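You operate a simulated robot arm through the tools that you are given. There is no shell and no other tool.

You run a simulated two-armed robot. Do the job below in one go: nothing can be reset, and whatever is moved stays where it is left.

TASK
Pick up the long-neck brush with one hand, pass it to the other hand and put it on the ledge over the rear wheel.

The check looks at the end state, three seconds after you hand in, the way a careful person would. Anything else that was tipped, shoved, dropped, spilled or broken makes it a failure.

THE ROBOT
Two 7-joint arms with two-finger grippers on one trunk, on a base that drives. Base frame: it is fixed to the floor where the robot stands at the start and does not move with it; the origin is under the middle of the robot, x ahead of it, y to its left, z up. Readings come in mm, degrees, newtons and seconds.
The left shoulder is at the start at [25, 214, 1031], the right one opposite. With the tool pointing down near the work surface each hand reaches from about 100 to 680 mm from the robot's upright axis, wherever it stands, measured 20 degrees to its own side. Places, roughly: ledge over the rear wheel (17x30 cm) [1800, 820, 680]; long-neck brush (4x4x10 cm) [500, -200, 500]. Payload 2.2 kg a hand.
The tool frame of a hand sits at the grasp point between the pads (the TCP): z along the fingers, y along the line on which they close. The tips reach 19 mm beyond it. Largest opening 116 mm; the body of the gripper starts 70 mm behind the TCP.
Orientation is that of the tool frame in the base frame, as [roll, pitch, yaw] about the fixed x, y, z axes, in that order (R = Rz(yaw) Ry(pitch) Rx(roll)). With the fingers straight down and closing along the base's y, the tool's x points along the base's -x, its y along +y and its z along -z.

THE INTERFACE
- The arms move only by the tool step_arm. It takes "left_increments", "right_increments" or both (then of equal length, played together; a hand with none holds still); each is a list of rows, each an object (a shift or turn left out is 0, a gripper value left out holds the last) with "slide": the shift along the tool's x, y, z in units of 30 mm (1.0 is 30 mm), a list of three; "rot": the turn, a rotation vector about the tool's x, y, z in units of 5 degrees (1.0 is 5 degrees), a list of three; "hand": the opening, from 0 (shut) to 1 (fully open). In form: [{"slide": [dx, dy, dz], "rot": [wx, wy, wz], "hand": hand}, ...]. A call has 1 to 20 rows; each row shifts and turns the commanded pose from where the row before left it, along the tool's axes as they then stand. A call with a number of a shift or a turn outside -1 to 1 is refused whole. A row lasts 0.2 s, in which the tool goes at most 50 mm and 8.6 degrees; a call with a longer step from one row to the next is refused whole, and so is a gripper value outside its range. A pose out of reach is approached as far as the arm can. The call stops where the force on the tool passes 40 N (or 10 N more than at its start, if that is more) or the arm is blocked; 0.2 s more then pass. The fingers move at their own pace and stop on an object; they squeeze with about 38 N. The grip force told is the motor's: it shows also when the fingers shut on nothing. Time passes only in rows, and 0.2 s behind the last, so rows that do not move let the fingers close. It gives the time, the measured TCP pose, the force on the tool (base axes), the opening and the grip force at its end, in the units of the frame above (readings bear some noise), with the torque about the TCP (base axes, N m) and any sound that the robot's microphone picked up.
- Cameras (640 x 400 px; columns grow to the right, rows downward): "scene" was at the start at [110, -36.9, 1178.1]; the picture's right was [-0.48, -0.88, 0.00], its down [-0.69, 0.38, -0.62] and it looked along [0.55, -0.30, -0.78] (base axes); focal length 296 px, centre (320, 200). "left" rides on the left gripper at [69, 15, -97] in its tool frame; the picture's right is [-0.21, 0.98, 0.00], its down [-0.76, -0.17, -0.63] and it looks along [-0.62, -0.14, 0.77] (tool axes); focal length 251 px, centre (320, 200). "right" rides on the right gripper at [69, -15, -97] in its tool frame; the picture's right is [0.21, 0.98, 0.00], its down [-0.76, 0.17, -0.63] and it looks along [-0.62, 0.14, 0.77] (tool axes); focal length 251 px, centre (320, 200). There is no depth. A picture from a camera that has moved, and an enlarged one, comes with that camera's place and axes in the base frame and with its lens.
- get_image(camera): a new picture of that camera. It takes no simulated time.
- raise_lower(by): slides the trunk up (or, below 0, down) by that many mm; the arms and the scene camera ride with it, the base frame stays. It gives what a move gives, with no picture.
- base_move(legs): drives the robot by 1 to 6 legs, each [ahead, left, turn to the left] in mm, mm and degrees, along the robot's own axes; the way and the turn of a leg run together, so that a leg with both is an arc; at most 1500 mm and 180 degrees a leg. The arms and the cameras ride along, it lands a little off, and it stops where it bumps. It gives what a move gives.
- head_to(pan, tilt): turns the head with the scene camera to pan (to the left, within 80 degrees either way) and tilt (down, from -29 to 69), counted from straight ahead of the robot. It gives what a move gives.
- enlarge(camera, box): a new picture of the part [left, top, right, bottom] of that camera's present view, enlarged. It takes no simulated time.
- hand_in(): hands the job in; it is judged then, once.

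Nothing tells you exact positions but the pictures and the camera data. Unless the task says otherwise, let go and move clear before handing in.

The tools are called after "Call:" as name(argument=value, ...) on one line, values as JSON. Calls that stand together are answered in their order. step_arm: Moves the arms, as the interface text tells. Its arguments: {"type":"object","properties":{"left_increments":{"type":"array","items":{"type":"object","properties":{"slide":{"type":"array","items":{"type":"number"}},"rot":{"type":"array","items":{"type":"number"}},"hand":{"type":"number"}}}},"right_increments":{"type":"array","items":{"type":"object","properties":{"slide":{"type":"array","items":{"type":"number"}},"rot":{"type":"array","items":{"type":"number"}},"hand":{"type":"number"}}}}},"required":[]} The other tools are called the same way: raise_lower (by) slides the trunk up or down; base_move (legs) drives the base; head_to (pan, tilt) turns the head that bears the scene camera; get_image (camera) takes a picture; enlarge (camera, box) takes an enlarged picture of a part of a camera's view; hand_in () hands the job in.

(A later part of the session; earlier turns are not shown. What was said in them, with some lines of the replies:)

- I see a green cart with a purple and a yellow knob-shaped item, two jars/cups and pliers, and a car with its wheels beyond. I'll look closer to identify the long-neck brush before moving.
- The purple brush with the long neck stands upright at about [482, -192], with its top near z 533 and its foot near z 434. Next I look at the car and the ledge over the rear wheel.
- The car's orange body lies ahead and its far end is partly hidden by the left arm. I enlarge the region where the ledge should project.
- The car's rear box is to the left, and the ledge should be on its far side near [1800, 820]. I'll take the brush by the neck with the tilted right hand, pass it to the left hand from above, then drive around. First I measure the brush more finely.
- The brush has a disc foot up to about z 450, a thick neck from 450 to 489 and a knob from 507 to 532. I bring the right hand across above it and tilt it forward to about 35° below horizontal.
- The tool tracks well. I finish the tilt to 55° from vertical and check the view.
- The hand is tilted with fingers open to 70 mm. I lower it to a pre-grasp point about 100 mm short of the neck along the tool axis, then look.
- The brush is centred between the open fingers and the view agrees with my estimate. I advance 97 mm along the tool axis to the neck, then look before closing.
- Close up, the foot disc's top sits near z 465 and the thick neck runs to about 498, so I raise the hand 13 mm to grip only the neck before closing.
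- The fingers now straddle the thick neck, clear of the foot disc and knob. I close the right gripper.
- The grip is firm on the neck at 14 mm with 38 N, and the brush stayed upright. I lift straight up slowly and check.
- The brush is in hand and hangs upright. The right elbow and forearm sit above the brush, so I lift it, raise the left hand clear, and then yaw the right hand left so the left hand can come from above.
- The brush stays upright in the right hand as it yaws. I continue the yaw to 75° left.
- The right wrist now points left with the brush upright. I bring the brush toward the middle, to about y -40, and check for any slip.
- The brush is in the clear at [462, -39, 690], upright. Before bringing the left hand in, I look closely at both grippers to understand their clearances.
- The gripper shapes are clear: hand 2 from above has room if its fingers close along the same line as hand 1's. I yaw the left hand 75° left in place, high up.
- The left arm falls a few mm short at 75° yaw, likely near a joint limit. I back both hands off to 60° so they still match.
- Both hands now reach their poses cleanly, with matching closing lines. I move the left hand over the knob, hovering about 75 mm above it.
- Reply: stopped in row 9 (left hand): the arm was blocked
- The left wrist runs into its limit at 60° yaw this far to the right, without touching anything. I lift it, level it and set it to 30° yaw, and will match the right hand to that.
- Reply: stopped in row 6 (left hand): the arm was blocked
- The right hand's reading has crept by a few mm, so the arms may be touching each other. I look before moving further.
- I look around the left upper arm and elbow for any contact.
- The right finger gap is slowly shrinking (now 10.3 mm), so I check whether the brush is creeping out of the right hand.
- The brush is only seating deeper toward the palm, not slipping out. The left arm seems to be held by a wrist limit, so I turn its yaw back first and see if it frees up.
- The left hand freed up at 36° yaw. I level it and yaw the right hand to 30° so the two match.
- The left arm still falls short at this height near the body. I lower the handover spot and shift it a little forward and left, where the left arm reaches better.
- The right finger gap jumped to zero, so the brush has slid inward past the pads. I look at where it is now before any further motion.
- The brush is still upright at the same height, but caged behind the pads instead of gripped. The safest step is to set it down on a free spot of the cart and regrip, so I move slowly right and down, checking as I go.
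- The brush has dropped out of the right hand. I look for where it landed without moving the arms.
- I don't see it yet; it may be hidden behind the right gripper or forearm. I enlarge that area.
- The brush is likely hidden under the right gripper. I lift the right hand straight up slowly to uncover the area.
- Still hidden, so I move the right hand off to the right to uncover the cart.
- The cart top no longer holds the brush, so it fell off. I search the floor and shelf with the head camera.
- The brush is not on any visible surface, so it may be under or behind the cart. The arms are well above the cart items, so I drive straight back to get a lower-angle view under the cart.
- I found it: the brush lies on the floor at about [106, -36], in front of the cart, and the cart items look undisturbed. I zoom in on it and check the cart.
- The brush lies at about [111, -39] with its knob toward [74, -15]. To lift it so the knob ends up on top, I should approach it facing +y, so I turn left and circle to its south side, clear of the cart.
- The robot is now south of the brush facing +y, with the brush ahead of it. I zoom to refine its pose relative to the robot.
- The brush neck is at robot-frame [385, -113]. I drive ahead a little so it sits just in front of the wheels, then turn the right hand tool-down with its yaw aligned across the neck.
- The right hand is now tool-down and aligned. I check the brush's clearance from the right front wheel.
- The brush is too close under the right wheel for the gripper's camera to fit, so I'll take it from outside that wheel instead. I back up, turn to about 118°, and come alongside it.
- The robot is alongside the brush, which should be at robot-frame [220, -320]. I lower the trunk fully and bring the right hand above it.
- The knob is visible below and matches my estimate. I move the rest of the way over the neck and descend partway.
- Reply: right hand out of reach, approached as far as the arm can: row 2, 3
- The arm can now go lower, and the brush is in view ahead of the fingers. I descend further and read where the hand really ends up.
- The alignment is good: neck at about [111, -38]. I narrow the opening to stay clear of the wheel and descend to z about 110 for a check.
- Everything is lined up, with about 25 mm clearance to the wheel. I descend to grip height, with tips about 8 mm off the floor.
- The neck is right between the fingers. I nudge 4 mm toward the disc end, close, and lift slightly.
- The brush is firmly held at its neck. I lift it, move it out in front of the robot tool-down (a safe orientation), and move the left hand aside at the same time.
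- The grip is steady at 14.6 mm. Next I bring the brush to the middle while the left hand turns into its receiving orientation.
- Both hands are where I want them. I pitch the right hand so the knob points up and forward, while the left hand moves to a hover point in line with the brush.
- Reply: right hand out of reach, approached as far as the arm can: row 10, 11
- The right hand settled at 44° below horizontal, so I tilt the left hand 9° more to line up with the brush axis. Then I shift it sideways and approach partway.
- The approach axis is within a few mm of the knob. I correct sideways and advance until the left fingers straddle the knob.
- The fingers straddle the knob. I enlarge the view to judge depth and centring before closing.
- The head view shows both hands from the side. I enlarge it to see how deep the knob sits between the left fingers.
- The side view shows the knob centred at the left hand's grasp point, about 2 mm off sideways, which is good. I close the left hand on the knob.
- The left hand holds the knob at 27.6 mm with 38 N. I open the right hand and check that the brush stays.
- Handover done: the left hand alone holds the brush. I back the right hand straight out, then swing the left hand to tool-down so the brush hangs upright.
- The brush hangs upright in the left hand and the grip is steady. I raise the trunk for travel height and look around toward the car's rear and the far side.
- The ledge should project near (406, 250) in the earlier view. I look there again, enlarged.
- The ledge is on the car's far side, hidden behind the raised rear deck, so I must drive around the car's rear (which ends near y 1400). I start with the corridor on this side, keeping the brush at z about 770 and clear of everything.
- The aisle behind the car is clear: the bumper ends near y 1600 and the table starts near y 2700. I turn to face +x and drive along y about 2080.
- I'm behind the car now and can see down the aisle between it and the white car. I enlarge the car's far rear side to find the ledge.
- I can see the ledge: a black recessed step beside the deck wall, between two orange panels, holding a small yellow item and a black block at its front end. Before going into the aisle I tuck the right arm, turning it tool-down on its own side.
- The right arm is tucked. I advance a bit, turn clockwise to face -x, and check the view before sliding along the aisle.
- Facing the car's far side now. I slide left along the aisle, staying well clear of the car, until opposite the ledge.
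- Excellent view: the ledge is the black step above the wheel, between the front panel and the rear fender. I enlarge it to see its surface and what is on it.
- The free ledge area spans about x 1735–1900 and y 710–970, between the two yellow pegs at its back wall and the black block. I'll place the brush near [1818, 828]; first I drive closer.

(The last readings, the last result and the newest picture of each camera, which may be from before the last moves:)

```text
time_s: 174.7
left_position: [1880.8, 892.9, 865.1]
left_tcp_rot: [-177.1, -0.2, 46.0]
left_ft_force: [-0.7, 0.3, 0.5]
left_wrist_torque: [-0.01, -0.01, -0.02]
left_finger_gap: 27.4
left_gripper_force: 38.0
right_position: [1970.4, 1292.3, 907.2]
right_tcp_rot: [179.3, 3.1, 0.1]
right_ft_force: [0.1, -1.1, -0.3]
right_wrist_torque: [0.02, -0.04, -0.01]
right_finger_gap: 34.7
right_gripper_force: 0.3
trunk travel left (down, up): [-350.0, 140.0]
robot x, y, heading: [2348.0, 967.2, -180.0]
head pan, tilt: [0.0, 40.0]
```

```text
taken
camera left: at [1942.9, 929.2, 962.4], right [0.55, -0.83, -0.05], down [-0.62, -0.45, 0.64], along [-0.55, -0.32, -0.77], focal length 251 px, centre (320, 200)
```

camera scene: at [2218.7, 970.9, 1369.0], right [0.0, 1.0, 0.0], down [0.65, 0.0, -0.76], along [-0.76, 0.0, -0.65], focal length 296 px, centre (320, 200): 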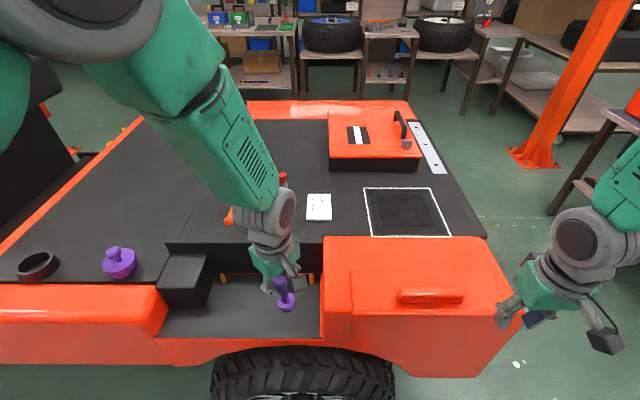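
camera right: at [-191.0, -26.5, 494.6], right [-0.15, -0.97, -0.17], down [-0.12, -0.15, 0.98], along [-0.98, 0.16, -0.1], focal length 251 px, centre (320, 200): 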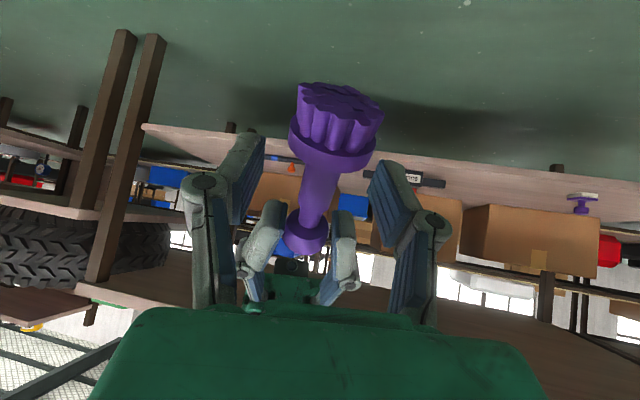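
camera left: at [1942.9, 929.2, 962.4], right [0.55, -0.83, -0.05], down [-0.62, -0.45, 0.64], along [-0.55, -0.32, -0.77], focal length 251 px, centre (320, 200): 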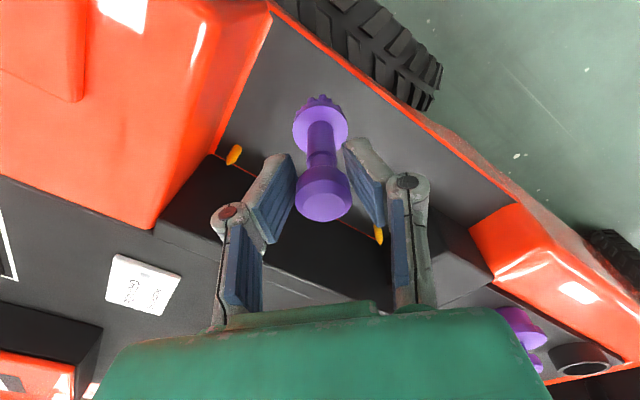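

The left hand is above the front part of the ledge. I level its small 3° tilt, move over the target spot at about [1818, 830], and lower to just above the surface.

Call:
step_arm(left_increments=[{"rot": [-0.55, 0, 0], "hand": 0}, {"slide": [-0.74, -0.01, 0]}, {"slide": [-0.74, -0.01, 0]}, {"slide": [-0.74, -0.01, 0]}, {"slide": [-0.74, -0.01, 0]}, {"slide": [0, 0, 0.7]}, {"slide": [0, 0, 0.7]}, {"slide": [0, 0, 0.6]}, {}])

Call:
get_image(camera="left")

Call:
enlarge(camera="scene", box=[160, 200, 380, 360])

```text
time_s: 176.7
left_position: [1818.3, 827.1, 806.6]
left_tcp_rot: [-179.4, -0.1, 45.9]
left_ft_force: [-0.4, 0.2, 0.2]
left_wrist_torque: [0.07, 0.01, 0.01]
left_finger_gap: 27.1
left_gripper_force: 38.1
right_position: [1972.7, 1289.6, 908.9]
right_tcp_rot: [179.4, 3.2, -0.1]
right_ft_force: [-0.2, 0.6, 0.4]
right_wrist_torque: [0.03, 0.02, 0.03]
right_finger_gap: 35.1
right_gripper_force: 0.1
trunk travel left (down, up): [-350.0, 140.0]
robot x, y, heading: [2352.5, 968.6, -179.7]
head pan, tilt: [0.0, 40.0]
```

```text
taken
camera left: at [1878.8, 866.5, 904.0], right [0.55, -0.83, -0.01], down [-0.64, -0.43, 0.63], along [-0.53, -0.34, -0.77], focal length 251 px, centre (320, 200)
```

left: 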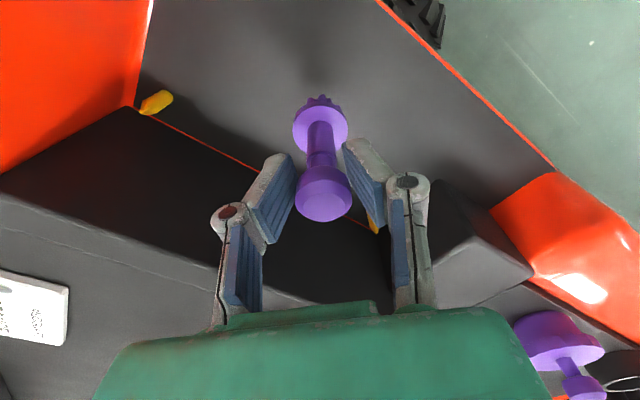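

```text
2.50 times, centred on (270, 280) of scene
camera zoom: at [2218.0, 966.2, 1368.9], right [0.0, 1.0, 0.0], down [0.65, 0.0, -0.76], along [-0.76, 0.0, -0.65], focal length 741 px, centre (445, 0)
```

zoom: 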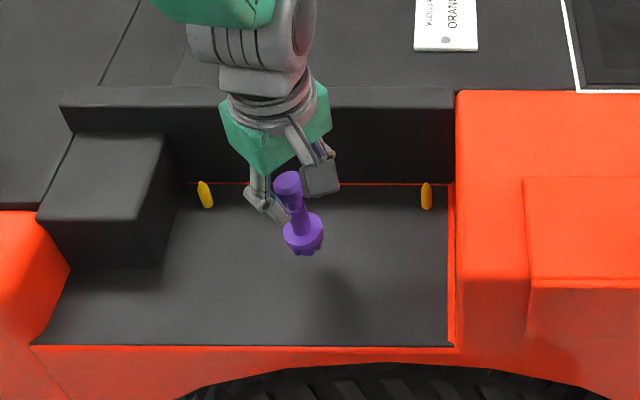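

The brush is centred over the free part of the ledge, about 40 mm above it. I lower most of the way, then feel for contact.

Call:
step_arm(left_increments=[{"slide": [0, 0, 0.4]}, {"slide": [0, 0, 0.4]}, {"slide": [0, 0, 0.2]}, {}])

Call:
enlarge(camera="scene", box=[200, 220, 340, 330])

Call:
get_image(camera="left")

```text
time_s: 177.7
left_position: [1819.4, 828.7, 777.0]
left_tcp_rot: [-179.6, -0.1, 45.9]
left_ft_force: [-0.3, -0.6, -0.4]
left_wrist_torque: [-0.03, 0.01, 0.02]
left_finger_gap: 27.5
left_gripper_force: 37.6
right_position: [1972.6, 1291.4, 909.0]
right_tcp_rot: [179.3, 3.3, 0.0]
right_ft_force: [0.2, 0.1, -0.7]
right_wrist_torque: [0.02, 0.02, -0.01]
right_finger_gap: 34.7
right_gripper_force: 0.0
trunk travel left (down, up): [-350.0, 140.0]
robot x, y, heading: [2348.1, 966.2, -179.7]
head pan, tilt: [0.0, 40.0]
```

```text
3.64 times, centred on (270, 275) of scene
camera zoom: at [2217.8, 968.8, 1368.9], right [0.0, 1.0, 0.0], down [0.65, 0.0, -0.76], along [-0.76, 0.0, -0.65], focal length 1078 px, centre (502, -73)
```

zoom: 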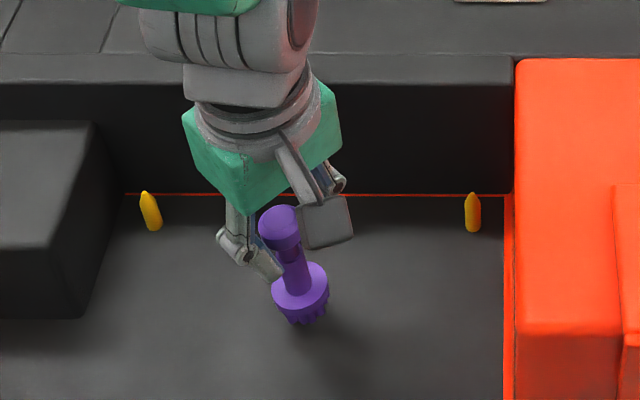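

```text
taken
camera left: at [1879.1, 868.0, 874.3], right [0.55, -0.83, -0.01], down [-0.64, -0.43, 0.63], along [-0.53, -0.35, -0.77], focal length 251 px, centre (320, 200)
```

left: 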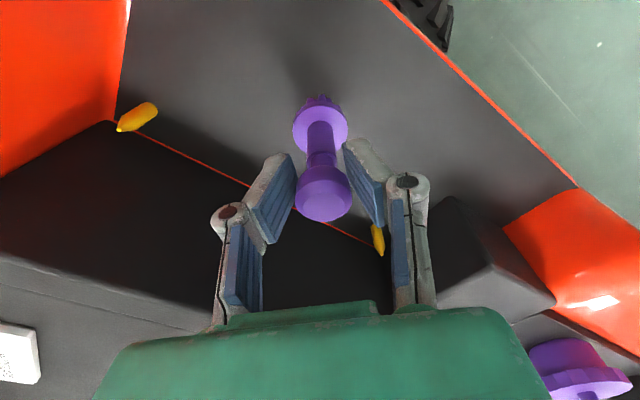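

The shadow shows the brush is within about a centimetre of the ledge. I lower in small steps watching the force.

Call:
step_arm(left_increments=[{"slide": [0, 0, 0.1]}, {"slide": [0, 0, 0.1]}, {}])

Call:
step_arm(left_increments=[{"slide": [0, 0, 0.07]}, {}])

Call:
enlarge(camera="scene", box=[240, 240, 320, 310])

```text
time_s: 178.5
left_position: [1819.3, 829.4, 770.6]
left_tcp_rot: [-179.6, 0.1, 45.9]
left_ft_force: [-0.2, 0.0, -0.5]
left_wrist_torque: [0.0, 0.0, 0.0]
left_finger_gap: 27.1
left_gripper_force: 38.0
right_position: [1973.8, 1291.3, 907.9]
right_tcp_rot: [179.4, 3.3, 0.0]
right_ft_force: [0.5, -0.3, 0.0]
right_wrist_torque: [-0.02, -0.01, 0.02]
right_finger_gap: 34.6
right_gripper_force: 0.0
trunk travel left (down, up): [-350.0, 140.0]
robot x, y, heading: [2345.0, 968.9, -179.5]
head pan, tilt: [0.0, 40.0]
```

```text
time_s: 179.1
left_position: [1818.7, 829.1, 767.3]
left_tcp_rot: [-179.7, 0.0, 45.9]
left_ft_force: [0.2, -0.5, -0.6]
left_wrist_torque: [0.01, 0.0, -0.02]
left_finger_gap: 27.3
left_gripper_force: 38.1
right_position: [1973.7, 1291.7, 908.4]
right_tcp_rot: [179.3, 3.4, 0.1]
right_ft_force: [0.1, 1.2, 0.3]
right_wrist_torque: [0.01, -0.02, 0.0]
right_finger_gap: 34.7
right_gripper_force: 0.1
trunk travel left (down, up): [-350.0, 140.0]
robot x, y, heading: [2347.7, 965.7, -179.6]
head pan, tilt: [0.0, 40.0]
```

```text
5.71 times, centred on (280, 275) of scene
camera zoom: at [2217.8, 970.0, 1368.9], right [0.0, 1.0, 0.0], down [0.65, 0.0, -0.76], along [-0.76, 0.0, -0.65], focal length 1694 px, centre (549, -229)
```

zoom: 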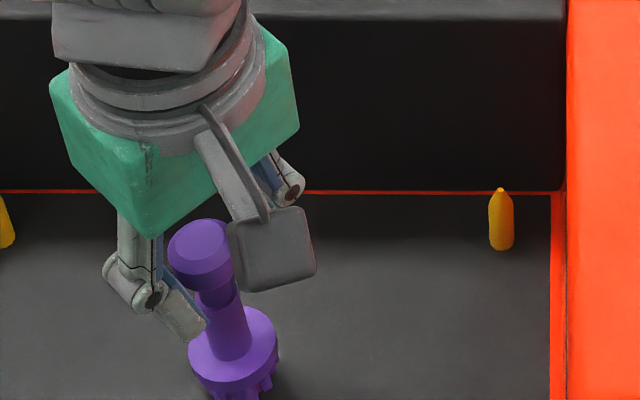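

No contact yet at z 767. I continue in 2 mm steps.

Call:
step_arm(left_increments=[{"slide": [0, 0, 0.07]}, {}])

Call:
step_arm(left_increments=[{"slide": [0, 0, 0.07]}, {}])

Call:
enlarge(camera="scene", box=[250, 260, 330, 330])

```text
time_s: 179.7
left_position: [1819.2, 828.5, 766.6]
left_tcp_rot: [-179.7, -0.1, 45.9]
left_ft_force: [-0.4, 0.0, -0.2]
left_wrist_torque: [-0.03, -0.01, 0.03]
left_finger_gap: 27.6
left_gripper_force: 37.9
right_position: [1974.1, 1291.5, 908.6]
right_tcp_rot: [179.3, 3.2, 0.0]
right_ft_force: [0.4, -0.5, 0.9]
right_wrist_torque: [-0.02, 0.0, -0.04]
right_finger_gap: 34.7
right_gripper_force: 0.1
trunk travel left (down, up): [-350.0, 140.0]
robot x, y, heading: [2348.8, 967.4, -180.2]
head pan, tilt: [0.0, 40.0]
```

```text
time_s: 180.3
left_position: [1819.5, 830.1, 764.9]
left_tcp_rot: [-179.6, 0.0, 45.8]
left_ft_force: [0.3, -1.1, -0.2]
left_wrist_torque: [0.03, 0.0, 0.01]
left_finger_gap: 27.1
left_gripper_force: 37.9
right_position: [1974.9, 1291.5, 908.2]
right_tcp_rot: [179.4, 3.3, 0.1]
right_ft_force: [-0.4, 0.2, 0.3]
right_wrist_torque: [0.02, 0.03, -0.01]
right_finger_gap: 34.9
right_gripper_force: 0.1
trunk travel left (down, up): [-350.0, 140.0]
robot x, y, heading: [2349.7, 965.4, -179.9]
head pan, tilt: [0.0, 40.0]
```

```text
5.71 times, centred on (290, 295) of scene
camera zoom: at [2217.8, 969.9, 1368.9], right [0.0, 1.0, 0.0], down [0.65, 0.0, -0.76], along [-0.76, 0.0, -0.65], focal length 1694 px, centre (491, -343)
```

zoom: 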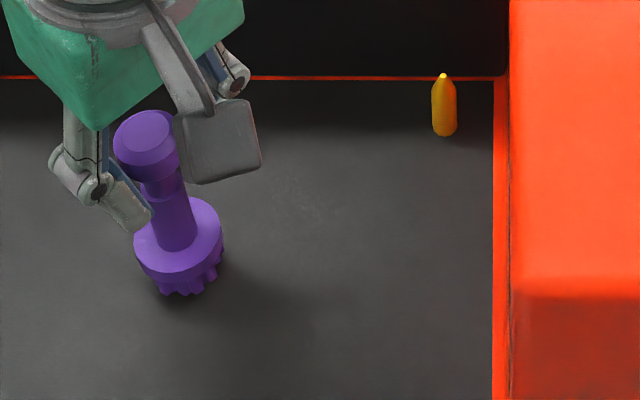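

Still no contact force, but the bristles are visually almost on the surface. A few more small steps.

Call:
step_arm(left_increments=[{"slide": [0, 0, 0.07]}, {}])

Call:
step_arm(left_increments=[{"slide": [0, 0, 0.07]}, {}])

Call:
step_arm(left_increments=[{"slide": [0, 0, 0.07]}, {}])

Call:
enlarge(camera="scene", box=[250, 260, 330, 330])

```text
time_s: 180.9
left_position: [1820.2, 831.0, 762.4]
left_tcp_rot: [-179.6, 0.0, 45.9]
left_ft_force: [-0.1, 0.1, -0.6]
left_wrist_torque: [0.0, 0.05, -0.02]
left_finger_gap: 27.2
left_gripper_force: 38.3
right_position: [1974.0, 1291.6, 908.2]
right_tcp_rot: [179.2, 3.2, 0.1]
right_ft_force: [0.1, 0.4, 0.0]
right_wrist_torque: [-0.02, 0.01, 0.02]
right_finger_gap: 34.8
right_gripper_force: 0.1
trunk travel left (down, up): [-350.0, 140.0]
robot x, y, heading: [2348.9, 966.3, -179.7]
head pan, tilt: [0.0, 40.0]
```

```text
time_s: 181.5
left_position: [1819.5, 829.9, 761.1]
left_tcp_rot: [-179.7, -0.1, 45.9]
left_ft_force: [0.9, -0.6, 0.1]
left_wrist_torque: [-0.02, 0.04, 0.02]
left_finger_gap: 27.1
left_gripper_force: 38.2
right_position: [1974.1, 1291.3, 909.3]
right_tcp_rot: [179.2, 3.3, 0.0]
right_ft_force: [0.1, -0.3, 0.2]
right_wrist_torque: [0.01, 0.0, 0.03]
right_finger_gap: 34.6
right_gripper_force: 0.1
trunk travel left (down, up): [-350.0, 140.0]
robot x, y, heading: [2346.9, 967.6, -179.6]
head pan, tilt: [0.0, 40.0]
```

```text
time_s: 182.1
left_position: [1819.0, 830.7, 759.8]
left_tcp_rot: [-179.5, 0.2, 45.8]
left_ft_force: [-0.3, 1.9, 17.7]
left_wrist_torque: [-0.18, 0.22, -0.06]
left_finger_gap: 27.3
left_gripper_force: 37.8
right_position: [1974.9, 1291.7, 908.2]
right_tcp_rot: [179.2, 3.4, 0.0]
right_ft_force: [0.5, 0.4, -0.7]
right_wrist_torque: [-0.02, 0.01, 0.0]
right_finger_gap: 34.9
right_gripper_force: 0.1
trunk travel left (down, up): [-350.0, 140.0]
robot x, y, heading: [2343.0, 969.2, -179.9]
head pan, tilt: [0.0, 40.0]
```

```text
5.71 times, centred on (290, 295) of scene
camera zoom: at [2220.1, 971.2, 1369.3], right [0.0, 1.0, 0.0], down [0.64, 0.0, -0.76], along [-0.76, 0.0, -0.64], focal length 1694 px, centre (491, -343)
```

zoom: 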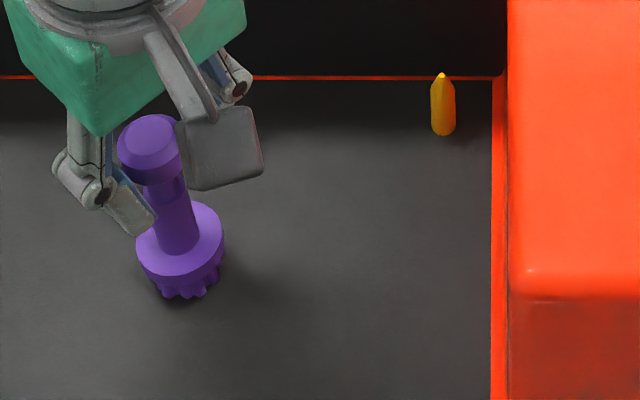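

Contact at TCP z about 760, with 18 N upward force. I ease off slightly, then open the fingers gently and look.

Call:
step_arm(left_increments=[{"slide": [0, 0, -0.035]}, {}, {}])

Call:
step_arm(left_increments=[{"hand": 0.27}, {"hand": 0.31}, {"hand": 0.36}, {"hand": 0.42}, {"hand": 0.5}, {"hand": 0.6}, {}])

Call:
enlarge(camera="scene", box=[230, 230, 340, 330])

Call:
get_image(camera="left")

```text
time_s: 182.9
left_position: [1819.6, 829.9, 758.8]
left_tcp_rot: [-179.6, 0.1, 45.9]
left_ft_force: [-3.5, -0.5, 10.4]
left_wrist_torque: [-0.18, 0.49, -0.05]
left_finger_gap: 27.1
left_gripper_force: 38.3
right_position: [1973.2, 1293.3, 908.4]
right_tcp_rot: [179.3, 3.4, 0.1]
right_ft_force: [0.1, 0.2, 0.2]
right_wrist_torque: [0.0, 0.01, -0.02]
right_finger_gap: 34.8
right_gripper_force: 0.0
trunk travel left (down, up): [-350.0, 140.0]
robot x, y, heading: [2343.8, 967.0, -179.5]
head pan, tilt: [0.0, 40.0]
```

```text
time_s: 184.5
left_position: [1818.8, 829.2, 758.6]
left_tcp_rot: [-179.7, -0.1, 45.9]
left_ft_force: [0.0, 0.0, 0.3]
left_wrist_torque: [0.0, 0.0, -0.03]
left_finger_gap: 69.3
left_gripper_force: 0.1
right_position: [1973.2, 1292.6, 908.5]
right_tcp_rot: [179.2, 3.3, -0.1]
right_ft_force: [-0.5, 0.2, 0.9]
right_wrist_torque: [-0.03, -0.01, 0.01]
right_finger_gap: 34.8
right_gripper_force: 0.0
trunk travel left (down, up): [-350.0, 140.0]
robot x, y, heading: [2350.4, 964.7, -179.7]
head pan, tilt: [0.0, 40.0]
```

```text
4.00 times, centred on (285, 280) of scene
camera zoom: at [2217.8, 970.0, 1368.9], right [0.0, 1.0, 0.0], down [0.65, 0.0, -0.76], along [-0.76, 0.0, -0.65], focal length 1186 px, centre (460, -120)
```

zoom: 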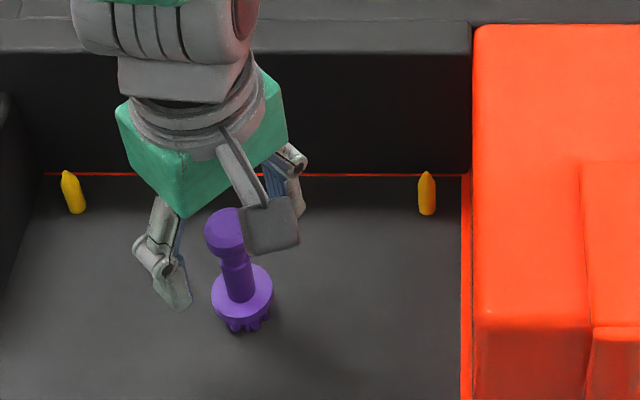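

```text
taken
camera left: at [1879.2, 869.1, 856.6], right [0.55, -0.83, -0.01], down [-0.64, -0.43, 0.63], along [-0.53, -0.35, -0.77], focal length 251 px, centre (320, 200)
```

left: 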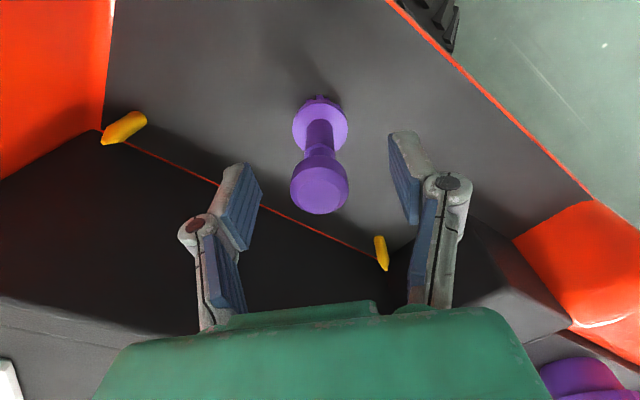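

The brush stands upright on the ledge, free of the fingers. I lift the left hand straight up, clear of it.

Call:
step_arm(left_increments=[{"slide": [0, 0, -0.3]}, {"slide": [0, 0, -0.6]}, {"slide": [0, 0, -0.8]}, {"slide": [0, 0, -0.9]}, {"slide": [0, 0, -0.9]}, {"slide": [0, 0, -0.9]}, {}])

Call:
get_image(camera="scene")

Call:
get_image(camera="left")

```text
time_s: 186.1
left_position: [1819.9, 828.8, 890.9]
left_tcp_rot: [-179.8, -0.1, 45.9]
left_ft_force: [0.4, -0.4, 0.5]
left_wrist_torque: [0.0, 0.0, -0.01]
left_finger_gap: 69.7
left_gripper_force: 0.0
right_position: [1972.3, 1292.0, 907.6]
right_tcp_rot: [179.3, 3.2, 0.0]
right_ft_force: [-0.6, 0.3, -0.3]
right_wrist_torque: [-0.04, -0.03, 0.02]
right_finger_gap: 34.9
right_gripper_force: 0.0
trunk travel left (down, up): [-350.0, 140.0]
robot x, y, heading: [2347.2, 968.0, -179.9]
head pan, tilt: [0.0, 40.0]
```

```text
taken
camera scene: at [2217.5, 970.1, 1368.8], right [0.0, 1.0, 0.0], down [0.65, 0.0, -0.76], along [-0.76, 0.0, -0.65], focal length 296 px, centre (320, 200)
```

scene: 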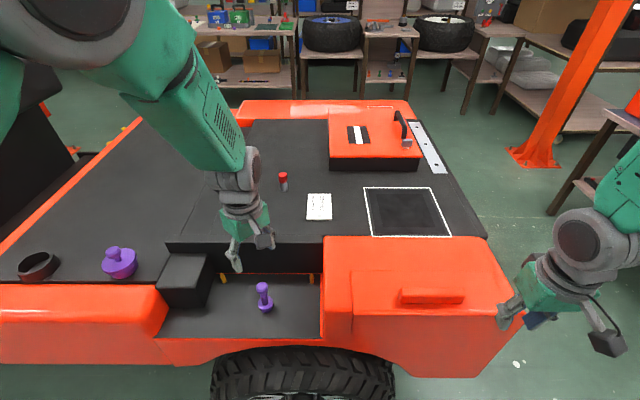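

```text
taken
camera left: at [1879.8, 868.2, 988.5], right [0.55, -0.83, -0.01], down [-0.64, -0.43, 0.63], along [-0.53, -0.35, -0.77], focal length 251 px, centre (320, 200)
```

left: 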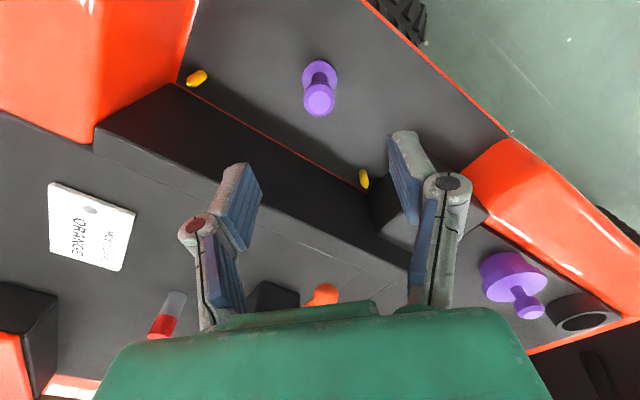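

The brush stands alone in the middle of the free ledge area, and nothing else there has moved. I back the robot away with both hands high and take a final look.

Call:
base_move(legs=[[-220, 0, 0]])

Call:
enlarge(camera="scene", box=[120, 130, 400, 310])

Call:
get_image(camera="scene")

```text
time_s: 187.8
left_position: [2040.9, 829.5, 891.3]
left_tcp_rot: [-179.7, 0.0, 46.1]
left_ft_force: [0.3, 0.4, 0.2]
left_wrist_torque: [-0.01, -0.01, 0.02]
left_finger_gap: 69.9
left_gripper_force: 0.0
right_position: [2193.0, 1292.4, 908.1]
right_tcp_rot: [179.3, 3.3, 0.0]
right_ft_force: [-0.5, 0.6, -0.2]
right_wrist_torque: [-0.01, 0.03, 0.0]
right_finger_gap: 34.8
right_gripper_force: 0.0
trunk travel left (down, up): [-350.0, 140.0]
robot x, y, heading: [2565.9, 963.9, -179.9]
head pan, tilt: [0.0, 40.0]
```

```text
2.22 times, centred on (260, 220) of scene
camera zoom: at [2437.4, 971.1, 1368.8], right [-0.01, 1.0, 0.0], down [0.65, 0.0, -0.76], along [-0.76, -0.01, -0.65], focal length 659 px, centre (453, 156)
```

zoom: 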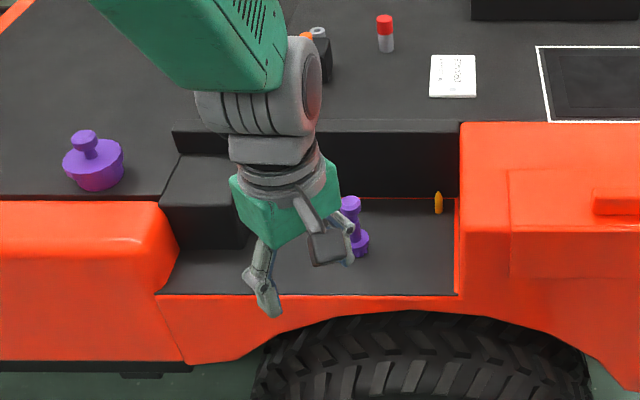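

```text
taken
camera scene: at [2437.4, 971.1, 1368.8], right [-0.01, 1.0, 0.0], down [0.65, 0.0, -0.76], along [-0.76, -0.01, -0.65], focal length 296 px, centre (320, 200)
```

scene: 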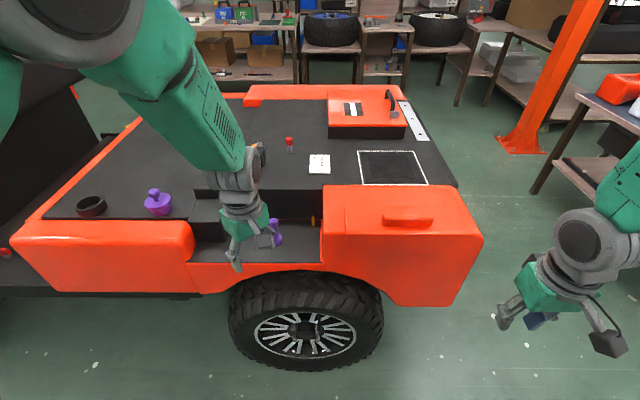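

The brush stands upright and untouched on the ledge over the rear wheel, and both hands are clear of it and of the car. On the way I dropped it once: it landed on the cart, rolled to the floor, and I picked it up again. The cart items looked undisturbed afterwards. I'm handing the job in.

Call:
hand_in()

```text
The job is handed in.
```

The long-neck brush is standing upright on the ledge over the car's far rear wheel, at about [1819, 829]. Both hands are empty and clear of it. The job is handed in; I have no word on the check.

- **The drop:** On my first try the right hand's fingers let the brush creep inward until it fell. It landed on the cart and rolled to the floor.
- **The pass:** I picked it up off the floor with the right hand and passed it to the left. I then drove around the rear of the car and set it down with the left hand.
- **Other objects:** From every camera view afterwards, the items on the cart and on the car's deck looked to be where they started. The brush fell right beside the green tool on the cart. I only checked that tool by eye, and a small shift there is possible.
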